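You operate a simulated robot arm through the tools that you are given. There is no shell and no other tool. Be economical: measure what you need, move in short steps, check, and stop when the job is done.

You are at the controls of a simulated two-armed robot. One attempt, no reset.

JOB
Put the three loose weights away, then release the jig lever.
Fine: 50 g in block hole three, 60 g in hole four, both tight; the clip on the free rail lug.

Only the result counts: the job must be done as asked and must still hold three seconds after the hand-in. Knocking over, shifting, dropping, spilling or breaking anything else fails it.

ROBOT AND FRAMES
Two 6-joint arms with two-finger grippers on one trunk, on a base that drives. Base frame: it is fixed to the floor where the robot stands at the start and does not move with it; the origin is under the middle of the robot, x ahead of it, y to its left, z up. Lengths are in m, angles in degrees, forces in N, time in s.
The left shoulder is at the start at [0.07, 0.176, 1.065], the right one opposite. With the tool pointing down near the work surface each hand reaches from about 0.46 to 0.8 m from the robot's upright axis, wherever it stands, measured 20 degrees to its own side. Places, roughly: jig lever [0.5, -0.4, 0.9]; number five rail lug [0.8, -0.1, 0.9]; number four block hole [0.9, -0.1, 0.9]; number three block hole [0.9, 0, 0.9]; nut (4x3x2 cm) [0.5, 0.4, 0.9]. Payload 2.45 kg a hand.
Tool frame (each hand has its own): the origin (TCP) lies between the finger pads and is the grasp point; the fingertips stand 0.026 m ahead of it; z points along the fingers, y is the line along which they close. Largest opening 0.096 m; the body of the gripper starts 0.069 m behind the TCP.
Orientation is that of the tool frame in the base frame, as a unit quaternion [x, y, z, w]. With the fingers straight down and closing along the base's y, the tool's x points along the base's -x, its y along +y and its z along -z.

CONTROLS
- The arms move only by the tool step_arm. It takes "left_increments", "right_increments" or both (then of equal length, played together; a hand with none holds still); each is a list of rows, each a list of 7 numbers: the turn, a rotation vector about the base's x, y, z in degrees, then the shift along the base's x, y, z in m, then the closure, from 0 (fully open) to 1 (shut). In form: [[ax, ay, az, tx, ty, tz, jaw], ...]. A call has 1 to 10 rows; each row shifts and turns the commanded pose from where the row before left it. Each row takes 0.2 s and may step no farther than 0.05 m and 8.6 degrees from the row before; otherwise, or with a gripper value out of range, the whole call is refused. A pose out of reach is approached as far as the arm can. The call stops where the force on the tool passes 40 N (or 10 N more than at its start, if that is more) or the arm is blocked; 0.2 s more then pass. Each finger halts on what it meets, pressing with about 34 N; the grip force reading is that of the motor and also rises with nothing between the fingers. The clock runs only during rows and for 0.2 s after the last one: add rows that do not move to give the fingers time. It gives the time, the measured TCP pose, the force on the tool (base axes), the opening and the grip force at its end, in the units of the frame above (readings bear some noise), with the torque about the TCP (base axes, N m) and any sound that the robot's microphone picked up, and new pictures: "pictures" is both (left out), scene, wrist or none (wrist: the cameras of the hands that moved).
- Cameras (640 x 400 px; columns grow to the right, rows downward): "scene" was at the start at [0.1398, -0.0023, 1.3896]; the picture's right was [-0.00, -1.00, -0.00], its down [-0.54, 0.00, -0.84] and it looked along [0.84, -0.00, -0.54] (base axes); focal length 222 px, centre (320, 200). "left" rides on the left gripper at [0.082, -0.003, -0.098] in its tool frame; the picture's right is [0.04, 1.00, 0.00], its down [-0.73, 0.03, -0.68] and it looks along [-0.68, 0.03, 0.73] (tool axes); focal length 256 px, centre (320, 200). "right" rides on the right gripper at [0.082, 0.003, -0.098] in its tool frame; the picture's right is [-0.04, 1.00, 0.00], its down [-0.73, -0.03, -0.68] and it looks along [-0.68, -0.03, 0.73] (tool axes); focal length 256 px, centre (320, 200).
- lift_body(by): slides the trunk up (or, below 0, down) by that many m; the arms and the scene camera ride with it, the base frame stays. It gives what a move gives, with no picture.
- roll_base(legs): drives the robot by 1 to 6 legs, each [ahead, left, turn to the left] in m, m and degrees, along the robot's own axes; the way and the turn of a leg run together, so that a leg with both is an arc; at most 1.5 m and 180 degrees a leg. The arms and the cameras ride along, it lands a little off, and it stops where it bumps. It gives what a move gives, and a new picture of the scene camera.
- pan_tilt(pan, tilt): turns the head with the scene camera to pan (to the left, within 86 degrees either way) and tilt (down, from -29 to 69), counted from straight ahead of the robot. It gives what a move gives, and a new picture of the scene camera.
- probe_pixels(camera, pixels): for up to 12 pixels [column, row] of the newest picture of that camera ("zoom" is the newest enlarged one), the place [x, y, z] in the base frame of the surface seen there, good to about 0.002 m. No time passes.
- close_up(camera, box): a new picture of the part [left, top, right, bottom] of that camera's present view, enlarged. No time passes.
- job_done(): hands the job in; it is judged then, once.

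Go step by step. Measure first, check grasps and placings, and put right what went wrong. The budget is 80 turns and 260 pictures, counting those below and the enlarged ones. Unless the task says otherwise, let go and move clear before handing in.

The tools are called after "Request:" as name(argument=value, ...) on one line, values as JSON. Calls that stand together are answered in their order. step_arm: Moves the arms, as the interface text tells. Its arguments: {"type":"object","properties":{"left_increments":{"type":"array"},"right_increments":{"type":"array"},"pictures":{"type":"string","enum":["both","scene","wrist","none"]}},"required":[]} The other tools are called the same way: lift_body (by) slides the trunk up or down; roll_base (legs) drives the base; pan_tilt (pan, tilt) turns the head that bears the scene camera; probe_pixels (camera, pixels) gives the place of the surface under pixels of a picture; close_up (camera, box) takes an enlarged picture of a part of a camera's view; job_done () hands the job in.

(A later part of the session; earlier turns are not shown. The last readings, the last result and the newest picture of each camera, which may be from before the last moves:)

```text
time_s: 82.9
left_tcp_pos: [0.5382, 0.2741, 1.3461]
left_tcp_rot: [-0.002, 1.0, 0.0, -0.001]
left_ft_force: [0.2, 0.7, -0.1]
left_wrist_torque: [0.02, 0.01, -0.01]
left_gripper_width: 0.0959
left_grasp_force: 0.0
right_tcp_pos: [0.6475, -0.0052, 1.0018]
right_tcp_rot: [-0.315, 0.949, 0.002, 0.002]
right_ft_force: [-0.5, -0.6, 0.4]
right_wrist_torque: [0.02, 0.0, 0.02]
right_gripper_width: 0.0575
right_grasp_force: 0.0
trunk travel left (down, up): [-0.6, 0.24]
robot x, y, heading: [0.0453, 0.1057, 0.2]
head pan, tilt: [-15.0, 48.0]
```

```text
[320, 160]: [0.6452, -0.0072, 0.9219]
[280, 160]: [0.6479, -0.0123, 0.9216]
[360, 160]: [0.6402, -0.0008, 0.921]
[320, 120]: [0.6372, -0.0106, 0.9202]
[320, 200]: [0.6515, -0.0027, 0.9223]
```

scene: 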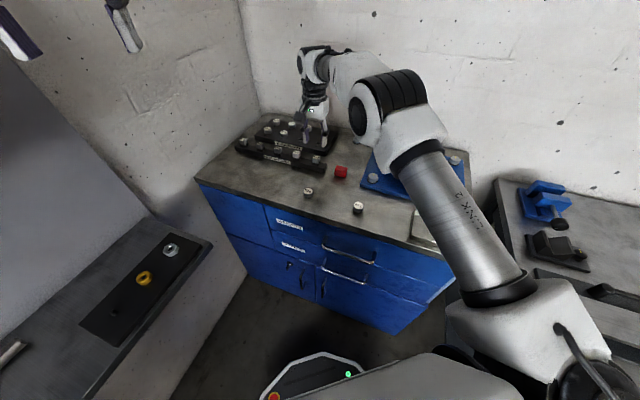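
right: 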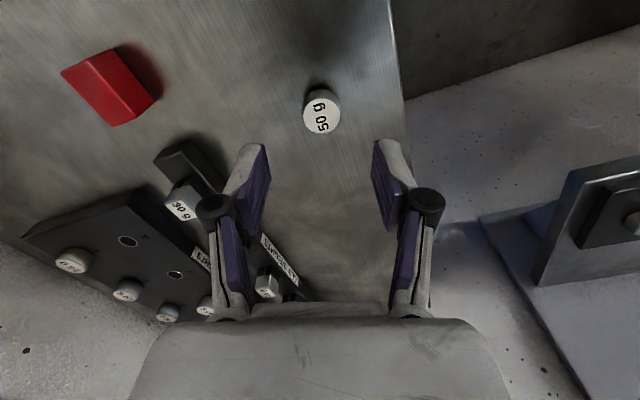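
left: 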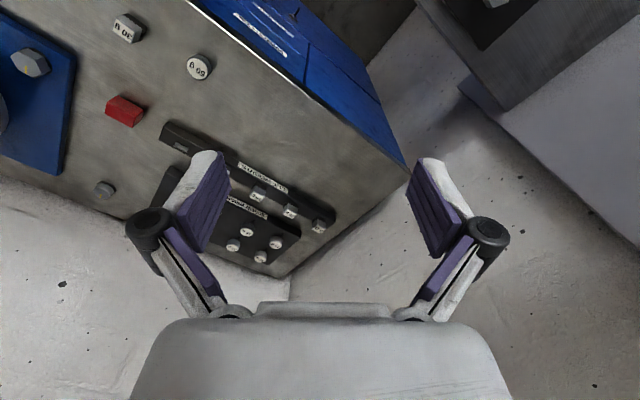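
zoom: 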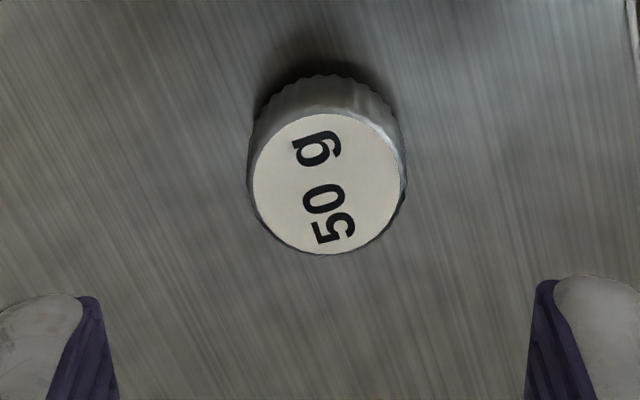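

50 g centre ≈ (0.648,-0.0045), TCP aligned within 1 mm. Descend to 0.930 and close gradually, then lift slightly.

Request:
step_arm(right_increments=[[0, 0, 0, 0.0005, 0.0007, -0.04, 0.4], [0, 0, 0, 0, 0, -0.032, 0.4], [0, 0, 0, 0, 0, 0, 0.55], [0, 0, 0, 0, 0, 0, 0.65], [0, 0, 0, 0, 0, 0, 0.72], [0, 0, 0, 0, 0, 0, 0.8], [0, 0, 0, 0, 0, 0, 0.85]], pictures="wrist")

Request:
close_up(camera="right", box=[220, 100, 420, 225])

```text
time_s: 84.5
left_tcp_pos: [0.5384, 0.2742, 1.3461]
left_tcp_rot: [-0.003, 1.0, 0.0, -0.001]
left_ft_force: [-0.3, 0.1, -0.9]
left_wrist_torque: [0.01, -0.04, 0.01]
left_gripper_width: 0.0961
left_grasp_force: 0.0
right_tcp_pos: [0.6488, -0.0048, 0.9308]
right_tcp_rot: [-0.314, 0.949, 0.001, 0.001]
right_ft_force: [0.8, -0.2, 2.6]
right_wrist_torque: [-0.01, -0.01, -0.03]
right_gripper_width: 0.0285
right_grasp_force: 34.1
trunk travel left (down, up): [-0.6, 0.24]
robot x, y, heading: [0.0452, 0.1022, 0.1]
head pan, tilt: [-15.0, 48.0]
```

right: 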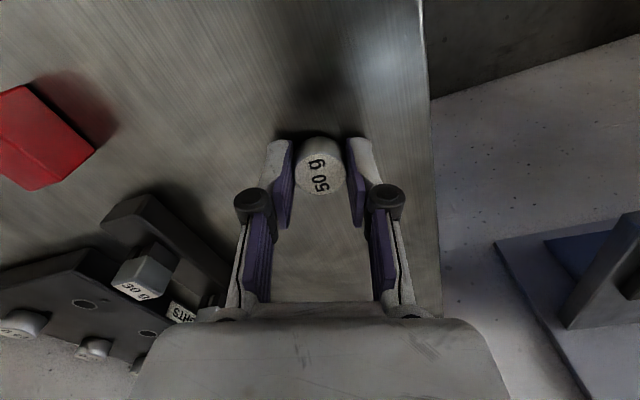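

```text
3.20 times, centred on (320, 162) of right
```

zoom: 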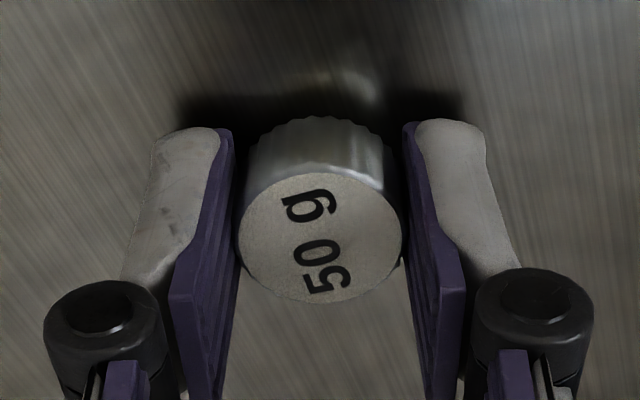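

Firm grip, ~2.6 N. Lift slowly, then drive forward to bring the block into reach.

Request:
step_arm(right_increments=[[0, 0, 0, 0, 0, 0.01, 0.85], [0, 0, 0, 0, 0, 0.02, 0.85], [0, 0, 0, 0, 0, 0.03, 0.85], [0, 0, 0, 0, 0, 0.035, 0.85], [0, 0, 0, 0, 0, 0, 0.85]], pictures="none")

Request:
roll_base(legs=[[0.13, 0.03, 0]])

Request:
step_arm(right_increments=[[0, 0, 0, 0.036, -0.017, 0, 0.85], [0, 0, 0, 0.036, -0.017, 0, 0.85], [0, 0, 0, 0.036, -0.017, 0, 0.85], [0, 0, 0, 0.02, -0.008, 0, 0.85], [0, 0, 0, 0, 0, 0, 0.85]], pictures="both")

```text
time_s: 85.7
left_tcp_pos: [0.5396, 0.2752, 1.346]
left_tcp_rot: [-0.003, 1.0, 0.0, -0.001]
left_ft_force: [0.3, 0.4, -0.2]
left_wrist_torque: [0.01, 0.0, -0.03]
left_gripper_width: 0.096
left_grasp_force: 0.0
right_tcp_pos: [0.6479, -0.0046, 1.0263]
right_tcp_rot: [-0.316, 0.949, 0.001, 0.001]
right_ft_force: [0.3, 0.4, -0.6]
right_wrist_torque: [0.02, 0.01, 0.01]
right_gripper_width: 0.0286
right_grasp_force: 33.8
trunk travel left (down, up): [-0.6, 0.24]
robot x, y, heading: [0.0421, 0.1003, 0.1]
head pan, tilt: [-15.0, 48.0]
```

```text
time_s: 87.0
left_tcp_pos: [0.669, 0.3052, 1.3469]
left_tcp_rot: [-0.002, 1.0, 0.0, 0.0]
left_ft_force: [0.1, -0.5, -0.6]
left_wrist_torque: [0.01, -0.03, 0.01]
left_gripper_width: 0.096
left_grasp_force: 0.1
right_tcp_pos: [0.7786, 0.0252, 1.0272]
right_tcp_rot: [-0.314, 0.949, 0.002, 0.002]
right_ft_force: [-0.2, 0.1, -0.5]
right_wrist_torque: [-0.01, -0.02, -0.01]
right_gripper_width: 0.0283
right_grasp_force: 34.5
trunk travel left (down, up): [-0.6, 0.24]
robot x, y, heading: [0.1789, 0.1327, -0.1]
head pan, tilt: [-15.0, 48.0]
```

scene: 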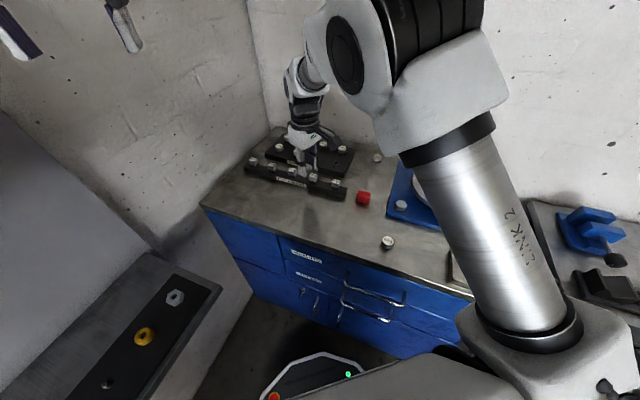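

```text
time_s: 88.2
left_tcp_pos: [0.6708, 0.3062, 1.3466]
left_tcp_rot: [-0.002, 1.0, 0.0, 0.0]
left_ft_force: [0.4, -0.8, 0.5]
left_wrist_torque: [-0.02, 0.0, -0.02]
left_gripper_width: 0.096
left_grasp_force: 0.0
right_tcp_pos: [0.907, -0.0328, 1.0263]
right_tcp_rot: [-0.314, 0.949, 0.002, 0.002]
right_ft_force: [0.0, -0.1, -0.6]
right_wrist_torque: [-0.02, -0.02, 0.01]
right_gripper_width: 0.0284
right_grasp_force: 33.9
trunk travel left (down, up): [-0.6, 0.24]
robot x, y, heading: [0.175, 0.133, 0.5]
head pan, tilt: [-15.0, 48.0]
```

scene: 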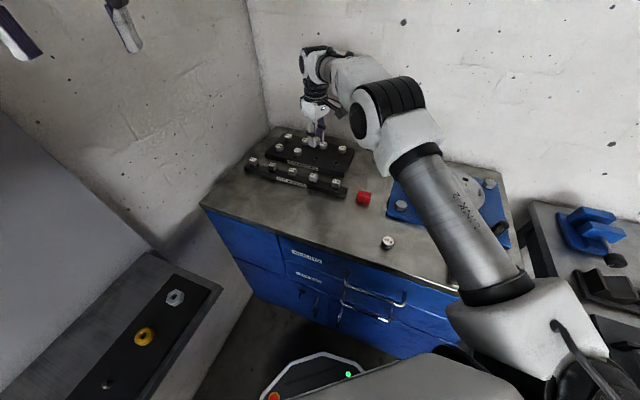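
right: 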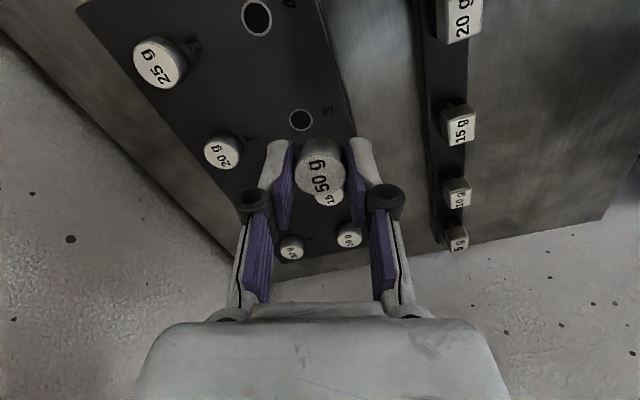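

Hole 3 is visible at (301,120). Probe hole rim and the held weight.

Request:
close_up(camera="right", box=[240, 90, 400, 190])

Request:
probe_pixels(camera="zoom", pixels=[[198, 118], [290, 118], [243, 76], [243, 160], [325, 240], [325, 330], [250, 320], [400, 310], [60, 60]])

```text
4.00 times, centred on (320, 140) of right
```

zoom: 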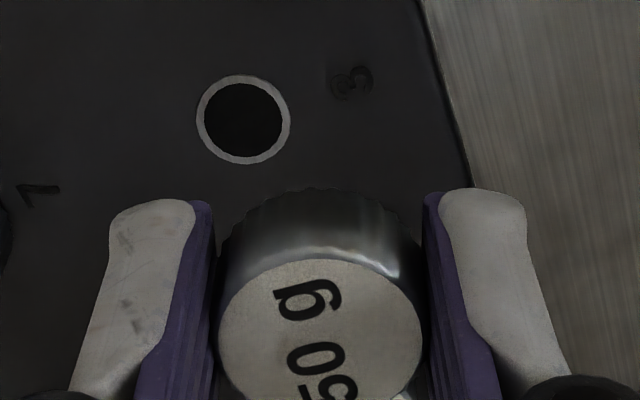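

```text
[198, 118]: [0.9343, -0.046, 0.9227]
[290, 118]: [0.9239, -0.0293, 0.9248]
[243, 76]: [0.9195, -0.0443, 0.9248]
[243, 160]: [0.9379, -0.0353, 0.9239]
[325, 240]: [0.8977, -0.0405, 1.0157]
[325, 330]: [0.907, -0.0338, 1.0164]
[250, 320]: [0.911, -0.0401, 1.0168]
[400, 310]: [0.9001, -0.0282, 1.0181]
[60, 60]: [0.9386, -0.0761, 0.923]
```

Hole 3 centre ≈ (0.9293,-0.0392), weight centre ≈ (0.9065,-0.0336). Shift (+0.0228,-0.0056) and lower to ~1 cm above.

Request:
step_arm(right_increments=[[0, 0, 0, 0.0228, -0.0056, 0, 0.85], [0, 0, 0, 0, 0, -0.03, 0.85], [0, 0, 0, 0, 0, -0.025, 0.85], [0, 0, 0, 0, 0, 0, 0.85]], pictures="wrist")

Request:
close_up(camera="scene", box=[280, 110, 360, 170])

Request:
close_up(camera="right", box=[240, 90, 400, 190])

Request:
probe_pixels(camera="zoom", pixels=[[240, 320], [400, 310], [325, 260], [325, 380], [325, 330], [325, 200], [325, 180]])

```text
time_s: 89.2
left_tcp_pos: [0.6719, 0.3058, 1.3467]
left_tcp_rot: [-0.001, 1.0, 0.0, -0.001]
left_ft_force: [0.6, -0.5, -0.2]
left_wrist_torque: [0.03, 0.04, 0.0]
left_gripper_width: 0.0959
left_grasp_force: 0.1
right_tcp_pos: [0.9191, -0.043, 0.9716]
right_tcp_rot: [-0.314, 0.949, 0.002, 0.001]
right_ft_force: [0.0, -0.4, 0.5]
right_wrist_torque: [0.04, -0.01, 0.0]
right_gripper_width: 0.0286
right_grasp_force: 33.8
right hand out of reach, approached as far as the arm can: row 1
trunk travel left (down, up): [-0.6, 0.24]
robot x, y, heading: [0.1714, 0.1318, 0.5]
head pan, tilt: [-15.0, 48.0]
```

right: 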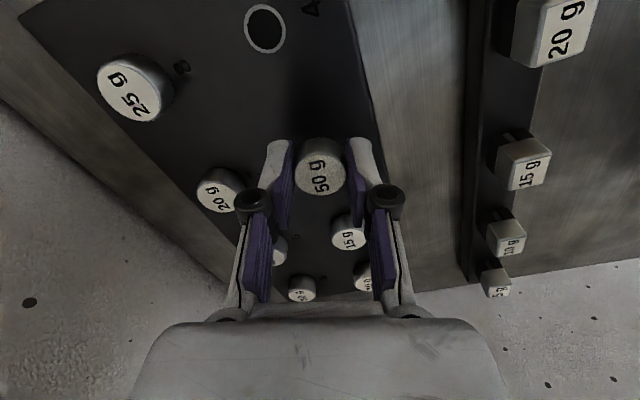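

```text
6.67 times, centred on (320, 140) of scene
```

zoom: 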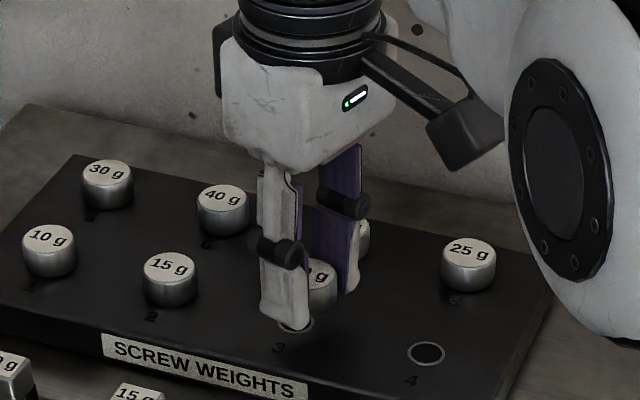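

```text
4.00 times, centred on (320, 140) of right
```

zoom: 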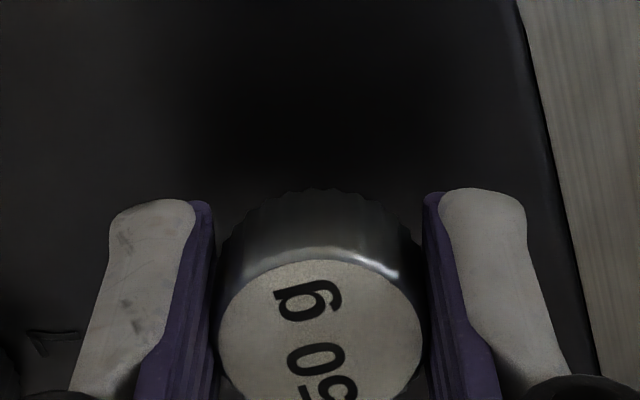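

```text
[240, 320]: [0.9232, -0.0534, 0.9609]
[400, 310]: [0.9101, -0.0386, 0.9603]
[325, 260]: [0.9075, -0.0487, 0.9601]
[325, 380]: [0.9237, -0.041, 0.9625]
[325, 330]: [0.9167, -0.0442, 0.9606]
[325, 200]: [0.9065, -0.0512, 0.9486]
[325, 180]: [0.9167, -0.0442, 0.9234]
```

Outer reach limit hit at x 0.919. Raise the hand 3 cm and drive the robot 5 cm closer.

Request:
step_arm(right_increments=[[0, 0, 0, -0.02, 0, 0.02, 0.85], [0, 0, 0, -0.02, 0, 0.02, 0.85], [0, 0, 0, 0, 0, 0, 0.85]], pictures="none")

Request:
roll_base(legs=[[0.055, 0, 0]])

```text
time_s: 90.0
left_tcp_pos: [0.6726, 0.3039, 1.346]
left_tcp_rot: [-0.002, 1.0, 0.0, -0.002]
left_ft_force: [0.0, -0.5, 0.2]
left_wrist_torque: [-0.03, 0.02, 0.02]
left_gripper_width: 0.0959
left_grasp_force: 0.0
right_tcp_pos: [0.8802, -0.045, 1.0092]
right_tcp_rot: [-0.314, 0.949, 0.002, 0.001]
right_ft_force: [0.5, -0.5, -0.2]
right_wrist_torque: [0.0, 0.04, -0.01]
right_gripper_width: 0.0282
right_grasp_force: 33.9
trunk travel left (down, up): [-0.6, 0.24]
robot x, y, heading: [0.1778, 0.1346, 0.2]
head pan, tilt: [-15.0, 48.0]
```

```text
time_s: 90.9
left_tcp_pos: [0.7223, 0.3058, 1.3488]
left_tcp_rot: [-0.002, 1.0, 0.0, 0.0]
left_ft_force: [0.3, -0.1, -1.1]
left_wrist_torque: [-0.02, 0.02, 0.04]
left_gripper_width: 0.0963
left_grasp_force: 0.0
right_tcp_pos: [0.9316, -0.0423, 1.0121]
right_tcp_rot: [-0.314, 0.95, 0.002, 0.002]
right_ft_force: [-0.5, -0.4, 0.2]
right_wrist_torque: [-0.01, -0.01, 0.0]
right_gripper_width: 0.0284
right_grasp_force: 34.3
trunk travel left (down, up): [-0.6, 0.24]
robot x, y, heading: [0.2341, 0.1333, 0.4]
head pan, tilt: [-15.0, 48.0]
```

scene: 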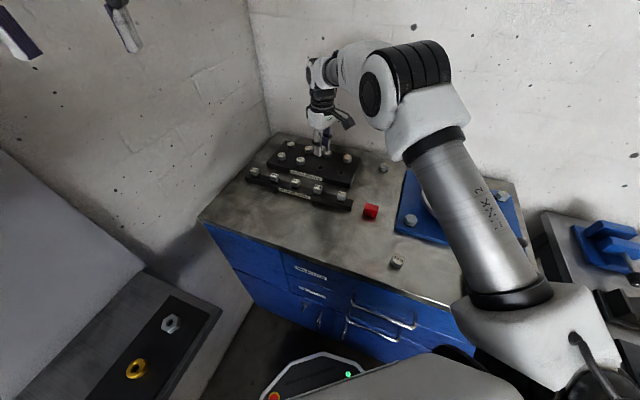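

Now within reach. Align to (0.9305,-0.0383) and lower toward first contact (expected TCP z ≈ 0.955).

Request:
step_arm(right_increments=[[0, 0, 0, -0.001, 0.004, -0.02, 0.85], [0, 0, 0, 0, 0, -0.025, 0.85], [0, 0, 0, 0, 0, -0.006, 0.85], [0, 0, 0, 0, 0, -0.003, 0.85], [0, 0, 0, 0, 0, -0.002, 0.85], [0, 0, 0, 0, 0, -0.002, 0.85], [0, 0, 0, 0, 0, 0, 0.85]], pictures="wrist")

Request:
close_up(camera="scene", box=[280, 110, 360, 170])

```text
time_s: 92.5
left_tcp_pos: [0.7232, 0.3051, 1.3475]
left_tcp_rot: [-0.001, 1.0, 0.001, -0.002]
left_ft_force: [0.5, -0.1, -0.4]
left_wrist_torque: [0.04, -0.01, 0.01]
left_gripper_width: 0.0961
left_grasp_force: 0.1
right_tcp_pos: [0.933, -0.039, 0.9554]
right_tcp_rot: [-0.314, 0.949, 0.001, 0.003]
right_ft_force: [0.5, -1.2, 6.5]
right_wrist_torque: [-0.01, -0.04, 0.0]
right_gripper_width: 0.0286
right_grasp_force: 33.6
trunk travel left (down, up): [-0.6, 0.24]
robot x, y, heading: [0.2336, 0.1326, 0.1]
head pan, tilt: [-15.0, 48.0]
```

right: 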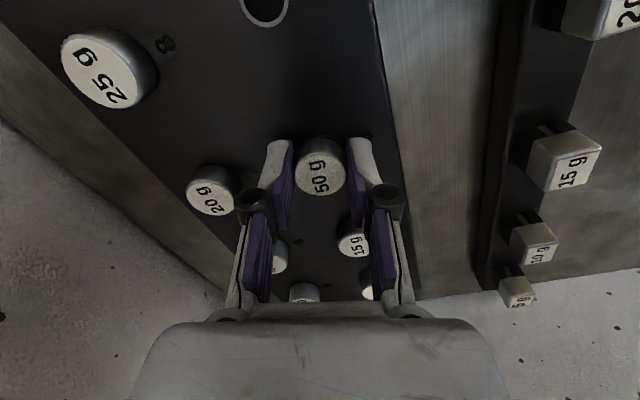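

```text
6.67 times, centred on (320, 140) of scene
```

zoom: 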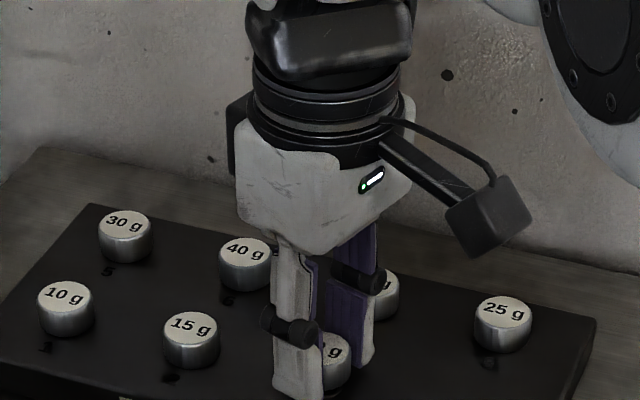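

First contact at z 0.9554 (6.5 N). Check centring: probe the weight's top rim and neighbouring weights for lattice comparison.

Request:
close_up(camera="right", box=[270, 120, 370, 200])

Request:
probe_pixels(camera="zoom", pixels=[[175, 340], [470, 320], [320, 205], [325, 440], [325, 330], [320, 300]])

Request:
probe_pixels(camera="right", pixels=[[264, 3], [243, 2], [287, 5], [262, 25], [96, 70], [207, 192], [110, 85]])

```text
5.00 times, centred on (320, 160) of right
```

zoom: 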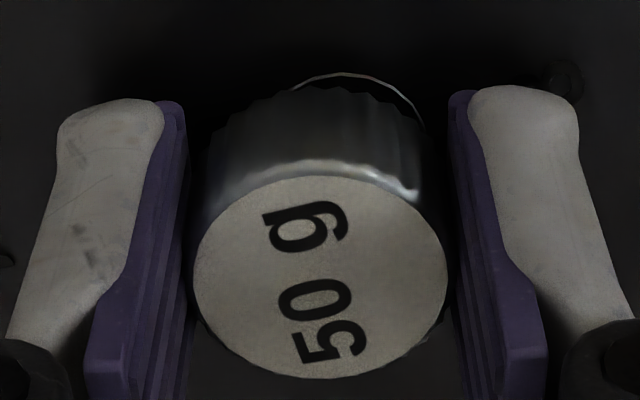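

```text
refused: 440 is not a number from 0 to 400
```

```text
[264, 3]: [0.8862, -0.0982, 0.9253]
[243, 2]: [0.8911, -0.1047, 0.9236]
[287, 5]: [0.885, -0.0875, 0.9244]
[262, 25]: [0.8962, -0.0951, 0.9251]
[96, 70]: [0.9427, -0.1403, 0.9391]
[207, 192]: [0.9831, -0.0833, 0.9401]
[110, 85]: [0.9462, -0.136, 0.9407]
```

The hole's rim peeks out at zoom top-right (345,73)–(425,122), so the weight sits ~3 mm off in +x. Lift 2 mm, shift (-0.0033,+0.0009) and recheck.

Request:
step_arm(right_increments=[[0, 0, 0, 0, 0, 0.004, 0.85], [0, 0, 0, -0.0033, 0.0009, 0, 0.85], [0, 0, 0, 0, 0, 0, 0.85]], pictures="wrist")

Request:
close_up(camera="right", box=[270, 120, 370, 200])

Request:
probe_pixels(camera="zoom", pixels=[[200, 290], [440, 280], [320, 190], [322, 370], [320, 277]])

```text
time_s: 93.3
left_tcp_pos: [0.7256, 0.3055, 1.347]
left_tcp_rot: [-0.002, 1.0, 0.0, -0.002]
left_ft_force: [0.1, -0.1, -0.7]
left_wrist_torque: [0.01, 0.01, -0.02]
left_gripper_width: 0.0959
left_grasp_force: 0.0
right_tcp_pos: [0.9289, -0.0381, 0.9579]
right_tcp_rot: [-0.314, 0.949, 0.001, 0.001]
right_ft_force: [0.1, 1.1, -0.6]
right_wrist_torque: [0.01, 0.0, 0.02]
right_gripper_width: 0.0282
right_grasp_force: 34.3
trunk travel left (down, up): [-0.6, 0.24]
robot x, y, heading: [0.2278, 0.1328, 0.4]
head pan, tilt: [-15.0, 48.0]
```

right: 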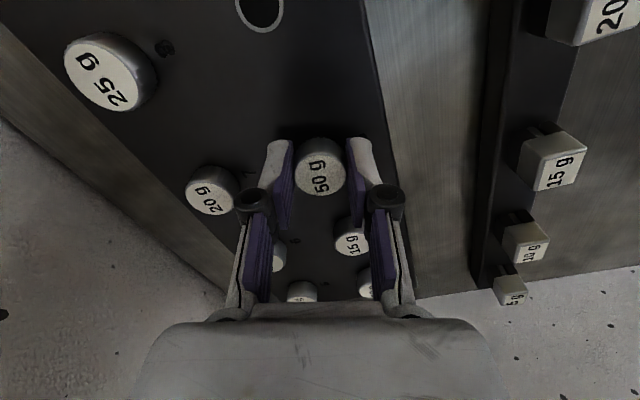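

```text
5.00 times, centred on (320, 160) of right
```

zoom: 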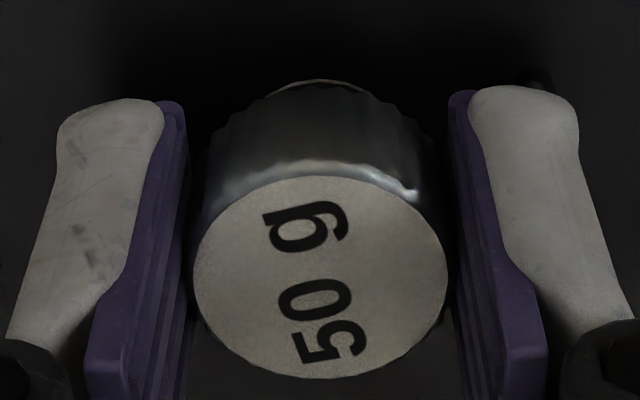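

```text
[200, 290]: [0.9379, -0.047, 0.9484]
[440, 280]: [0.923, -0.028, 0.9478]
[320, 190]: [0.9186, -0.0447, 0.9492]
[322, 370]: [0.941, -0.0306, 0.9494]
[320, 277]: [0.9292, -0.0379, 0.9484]
```

Now the rim is centred around the weight. Lower to light contact and turn clockwise 77°.

Request:
step_arm(right_increments=[[0, 0, 0, 0.0003, 0, -0.004, 0.85], [0, 0, -8.6, 0, 0, -0.001, 0.85], [0, 0, -8.6, 0, 0, 0, 0.85], [0, 0, -8.6, 0, 0, 0, 0.85], [0, 0, -8.6, 0, 0, 0, 0.85], [0, 0, -8.6, 0, 0, 0, 0.85], [0, 0, -8.6, 0, 0, 0, 0.85], [0, 0, -8.6, 0, 0, 0, 0.85], [0, 0, -8.6, 0, 0, 0, 0.85], [0, 0, -8.6, 0, 0, 0, 0.85]], pictures="none")

Request:
step_arm(right_increments=[[0, 0, -8.6, 0, 0, 0, 0.85], [0, 0, -8.6, 0, 0, 0, 0.85], [0, 0, -8.6, 0, 0, 0, 0.85], [0, 0, -8.6, 0, 0, 0, 0.85], [0, 0, -8.6, 0, 0, 0, 0.85], [0, 0, -8.6, 0, 0, 0, 0.85]], pictures="wrist")

```text
time_s: 95.5
left_tcp_pos: [0.7231, 0.3068, 1.3462]
left_tcp_rot: [-0.002, 1.0, 0.001, 0.0]
left_ft_force: [-0.5, 0.2, 0.6]
left_wrist_torque: [0.0, 0.02, -0.01]
left_gripper_width: 0.0963
left_grasp_force: 0.0
right_tcp_pos: [0.9282, -0.0375, 0.9532]
right_tcp_rot: [0.349, 0.937, 0.0, 0.003]
right_ft_force: [-3.6, 2.1, 7.4]
right_wrist_torque: [0.02, 0.07, 0.0]
right_gripper_width: 0.0282
right_grasp_force: 34.1
trunk travel left (down, up): [-0.6, 0.24]
robot x, y, heading: [0.2308, 0.1341, 0.4]
head pan, tilt: [-15.0, 48.0]
```

```text
time_s: 96.9
left_tcp_pos: [0.725, 0.3075, 1.3466]
left_tcp_rot: [-0.003, 1.0, -0.002, -0.001]
left_ft_force: [-0.3, -0.6, -1.3]
left_wrist_torque: [-0.01, 0.01, -0.02]
left_gripper_width: 0.096
left_grasp_force: 0.1
right_tcp_pos: [0.9298, -0.0367, 0.9529]
right_tcp_rot: [0.722, 0.692, -0.001, 0.002]
right_ft_force: [2.8, 7.3, 1.4]
right_wrist_torque: [0.14, -0.04, -0.01]
right_gripper_width: 0.0284
right_grasp_force: 33.6
trunk travel left (down, up): [-0.6, 0.24]
robot x, y, heading: [0.2322, 0.1342, 0.2]
head pan, tilt: [-15.0, 48.0]
```

right: 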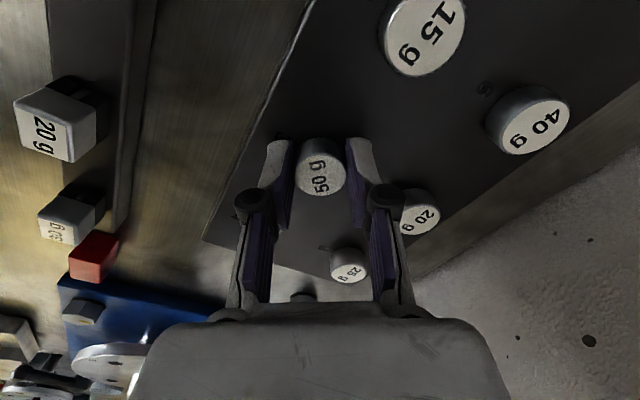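

The stud is captured (lateral forces, z dropping). Continue clockwise, easing down slightly.

Request:
step_arm(right_increments=[[0, 0, -8.6, 0, 0, -0.0002, 0.85], [0, 0, -8.6, 0, 0, -0.0002, 0.85], [0, 0, -8.6, 0, 0, -0.0002, 0.85], [0, 0, -8.6, 0, 0, -0.0002, 0.85], [0, 0, -8.6, 0, 0, -0.0002, 0.85], [0, 0, -8.6, 0, 0, -0.0002, 0.85], [0, 0, -8.6, 0, 0, -0.0002, 0.85], [0, 0, -8.6, 0, 0, -0.0002, 0.85], [0, 0, -8.6, 0, 0, -0.0002, 0.85], [0, 0, 0, 0, 0, 0, 0.85]], pictures="wrist")

```text
time_s: 99.2
left_tcp_pos: [0.7261, 0.3102, 1.3461]
left_tcp_rot: [-0.004, 1.0, 0.0, -0.002]
left_ft_force: [0.3, -0.3, -0.2]
left_wrist_torque: [0.03, -0.05, 0.01]
left_gripper_width: 0.0962
left_grasp_force: 0.0
right_tcp_pos: [0.9287, -0.0394, 0.9505]
right_tcp_rot: [0.995, 0.098, 0.002, -0.007]
right_ft_force: [5.8, 17.2, -1.9]
right_wrist_torque: [0.26, 0.22, 0.06]
right_gripper_width: 0.0288
right_grasp_force: 34.0
right hand out of reach, approached as far as the arm can: row 9
trunk travel left (down, up): [-0.6, 0.24]
robot x, y, heading: [0.2306, 0.1324, 0.7]
head pan, tilt: [-15.0, 48.0]
stopped in row 10 (right hand): the force on the tool passed its limit at 43 N (the readings are from after the stop); the commanded pose is now the measured one
```

right: 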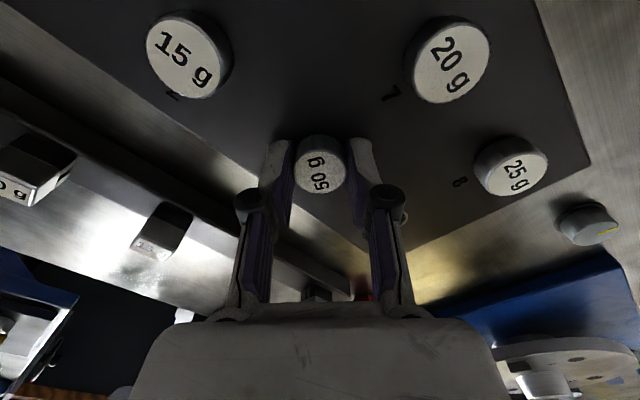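

The wrist ran to its limit near −168°, and the label turned relative to the fingers, i.e. the weight stopped turning (tight?) and slipped. Release, rise, and inspect.

Request:
step_arm(right_increments=[[0, 0, 0, 0, 0, 0, 0.7], [0, 0, 0, 0, 0, 0, 0.5], [0, 0, 0, 0, 0, 0.02, 0.5], [0, 0, 8, 0, 0, 0.04, 0.5], [0, 0, 8, 0, 0, 0, 0.5], [0, 0, 8, 0, 0, 0, 0.5]], pictures="both")

Request:
close_up(camera="scene", box=[280, 120, 360, 180])

Request:
close_up(camera="right", box=[240, 60, 400, 160])

```text
time_s: 100.7
left_tcp_pos: [0.7249, 0.308, 1.347]
left_tcp_rot: [-0.004, 1.0, 0.0, -0.001]
left_ft_force: [-0.4, -0.3, 0.0]
left_wrist_torque: [-0.02, 0.03, 0.0]
left_gripper_width: 0.0958
left_grasp_force: 0.0
right_tcp_pos: [0.9273, -0.0442, 1.0117]
right_tcp_rot: [0.953, 0.304, 0.0, -0.006]
right_ft_force: [0.1, 0.2, 0.9]
right_wrist_torque: [0.03, -0.02, -0.01]
right_gripper_width: 0.0481
right_grasp_force: 0.0
trunk travel left (down, up): [-0.6, 0.24]
robot x, y, heading: [0.2335, 0.1366, 0.5]
head pan, tilt: [-15.0, 48.0]
```

scene: 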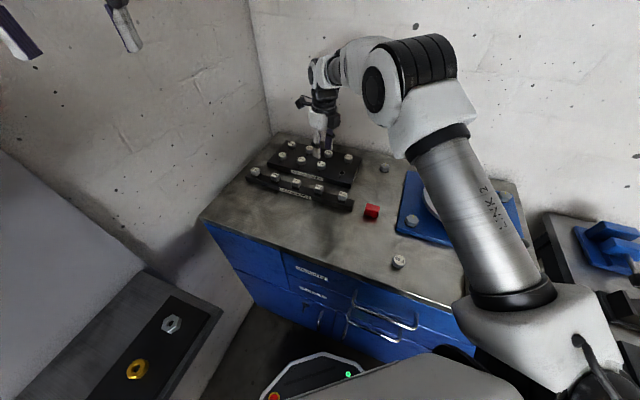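
right: 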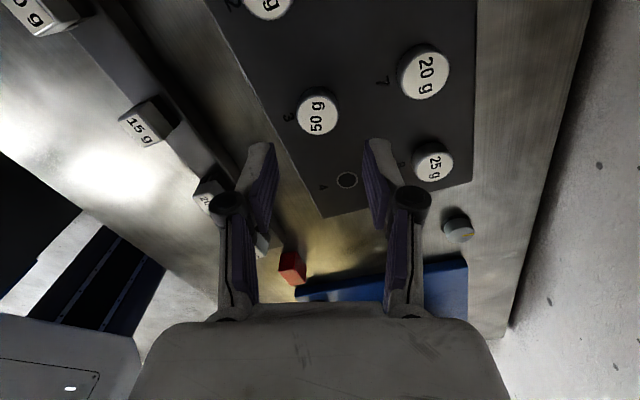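

```text
6.67 times, centred on (320, 150) of scene
```

zoom: 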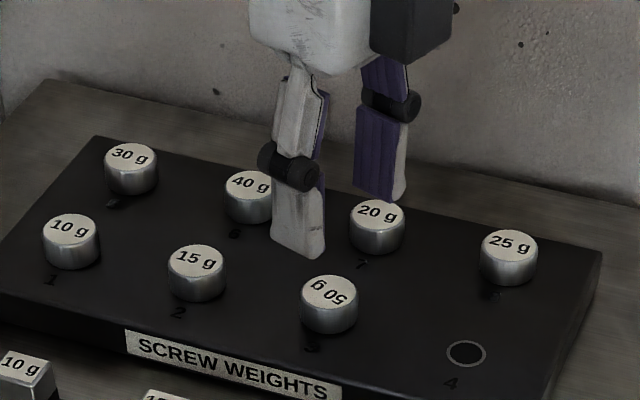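

```text
4.00 times, centred on (320, 110) of right
```

zoom: 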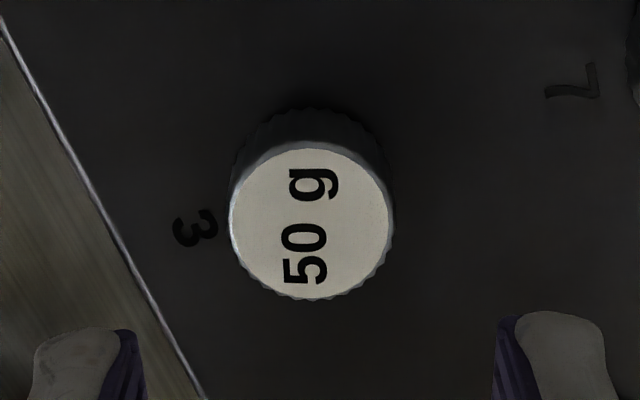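

The label shows the weight turned about 175° and lagged the fingers ~30° at the end. Check its seat height against its neighbours.

Request:
close_up(camera="scene", box=[280, 120, 360, 180])

Request:
probe_pixels(camera="zoom", pixels=[[330, 292], [318, 292], [342, 290], [328, 284], [377, 215], [510, 245], [505, 240], [195, 260], [186, 262], [130, 155], [330, 333], [200, 303]])

Request:
close_up(camera="scene", box=[295, 145, 345, 180])

```text
6.67 times, centred on (320, 150) of scene
```

zoom: 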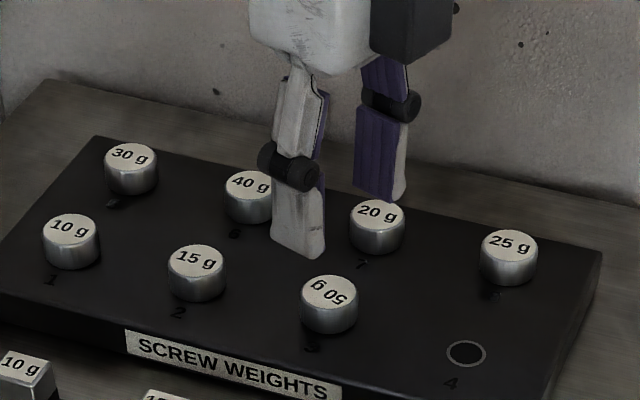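

```text
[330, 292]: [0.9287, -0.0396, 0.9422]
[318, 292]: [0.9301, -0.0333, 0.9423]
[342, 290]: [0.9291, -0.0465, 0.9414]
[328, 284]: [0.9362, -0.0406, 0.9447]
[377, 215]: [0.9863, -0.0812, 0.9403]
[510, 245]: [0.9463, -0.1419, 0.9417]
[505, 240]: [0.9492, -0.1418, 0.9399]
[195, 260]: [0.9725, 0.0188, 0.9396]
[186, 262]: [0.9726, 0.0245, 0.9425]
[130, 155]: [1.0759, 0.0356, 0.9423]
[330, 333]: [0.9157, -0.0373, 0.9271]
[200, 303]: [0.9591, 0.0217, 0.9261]
```

```text
11.43 times, centred on (320, 162) of scene
```

zoom: 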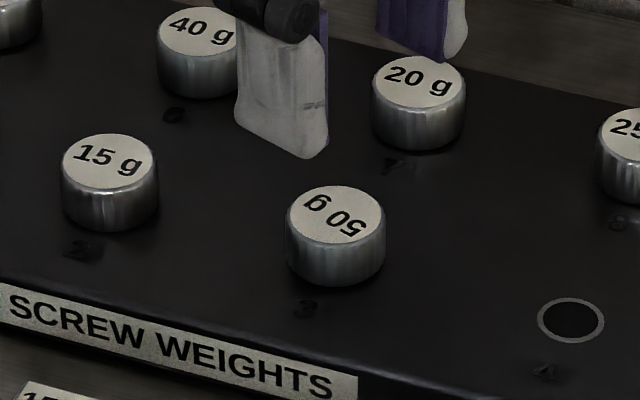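

Its top (≈0.942) is level with the others (≈0.941), so it is about seated. To assure tightness I'll re-grip from a counter-clockwise yaw and turn again, reading torque.

Request:
step_arm(right_increments=[[0, 0, 8.5, 0.0016, 0.005, 0, 0.5], [0, 0, 8.5, 0, 0, 0, 0.5], [0, 0, 8.5, 0, 0, 0, 0.5], [0, 0, 8.5, 0, 0, 0, 0.5], [0, 0, 8.5, 0, 0, 0, 0.5], [0, 0, 8.5, 0, 0, 0, 0.5], [0, 0, 8.5, 0, 0, 0, 0.5], [0, 0, 8.5, 0, 0, 0, 0.5], [0, 0, 8.5, 0, 0, 0, 0.5], [0, 0, 8.5, 0, 0, 0, 0.5]], pictures="none")

Request:
step_arm(right_increments=[[0, 0, 8, 0, 0, -0.02, 0.45], [0, 0, 8, 0, 0, -0.02, 0.45], [0, 0, 8, 0, 0, -0.02, 0.45], [0, 0, 8, 0, 0, 0, 0.45], [0, 0, 0, 0, 0, 0, 0.55], [0, 0, 0, 0, 0, 0, 0.65], [0, 0, 0, 0, 0, 0, 0.72], [0, 0, 0, 0, 0, 0, 0.8], [0, 0, 0, 0, 0, 0, 0.9]], pictures="wrist")

```text
time_s: 102.8
left_tcp_pos: [0.7251, 0.3081, 1.3472]
left_tcp_rot: [-0.004, 1.0, 0.0, -0.001]
left_ft_force: [-0.1, 0.3, 0.2]
left_wrist_torque: [0.0, 0.01, 0.01]
left_gripper_width: 0.096
left_grasp_force: 0.0
right_tcp_pos: [0.9288, -0.0371, 1.011]
right_tcp_rot: [0.497, 0.867, -0.006, -0.006]
right_ft_force: [0.5, 1.0, -0.1]
right_wrist_torque: [0.02, 0.01, -0.01]
right_gripper_width: 0.0481
right_grasp_force: 0.0
trunk travel left (down, up): [-0.6, 0.24]
robot x, y, heading: [0.228, 0.134, 0.4]
head pan, tilt: [-15.0, 48.0]
```

```text
time_s: 104.8
left_tcp_pos: [0.7245, 0.3084, 1.346]
left_tcp_rot: [-0.003, 1.0, 0.0, -0.001]
left_ft_force: [-0.4, 0.1, -0.1]
left_wrist_torque: [-0.02, 0.0, 0.03]
left_gripper_width: 0.096
left_grasp_force: 0.1
right_tcp_pos: [0.9283, -0.0373, 0.9511]
right_tcp_rot: [0.241, 0.971, -0.007, -0.003]
right_ft_force: [2.8, 4.0, 0.2]
right_wrist_torque: [0.06, -0.1, 0.05]
right_gripper_width: 0.0285
right_grasp_force: 33.9
trunk travel left (down, up): [-0.6, 0.24]
robot x, y, heading: [0.2355, 0.1362, 0.4]
head pan, tilt: [-15.0, 48.0]
5 turns are left
```

right: 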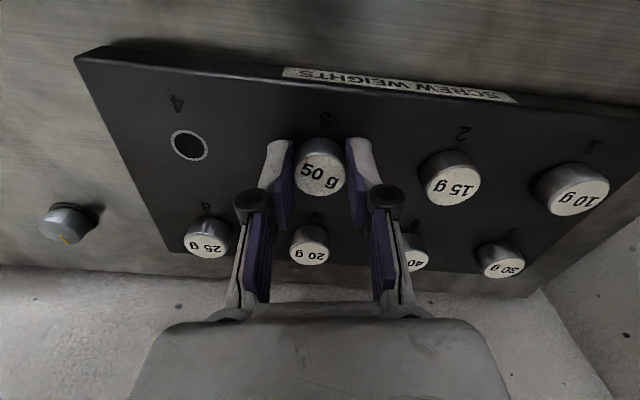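

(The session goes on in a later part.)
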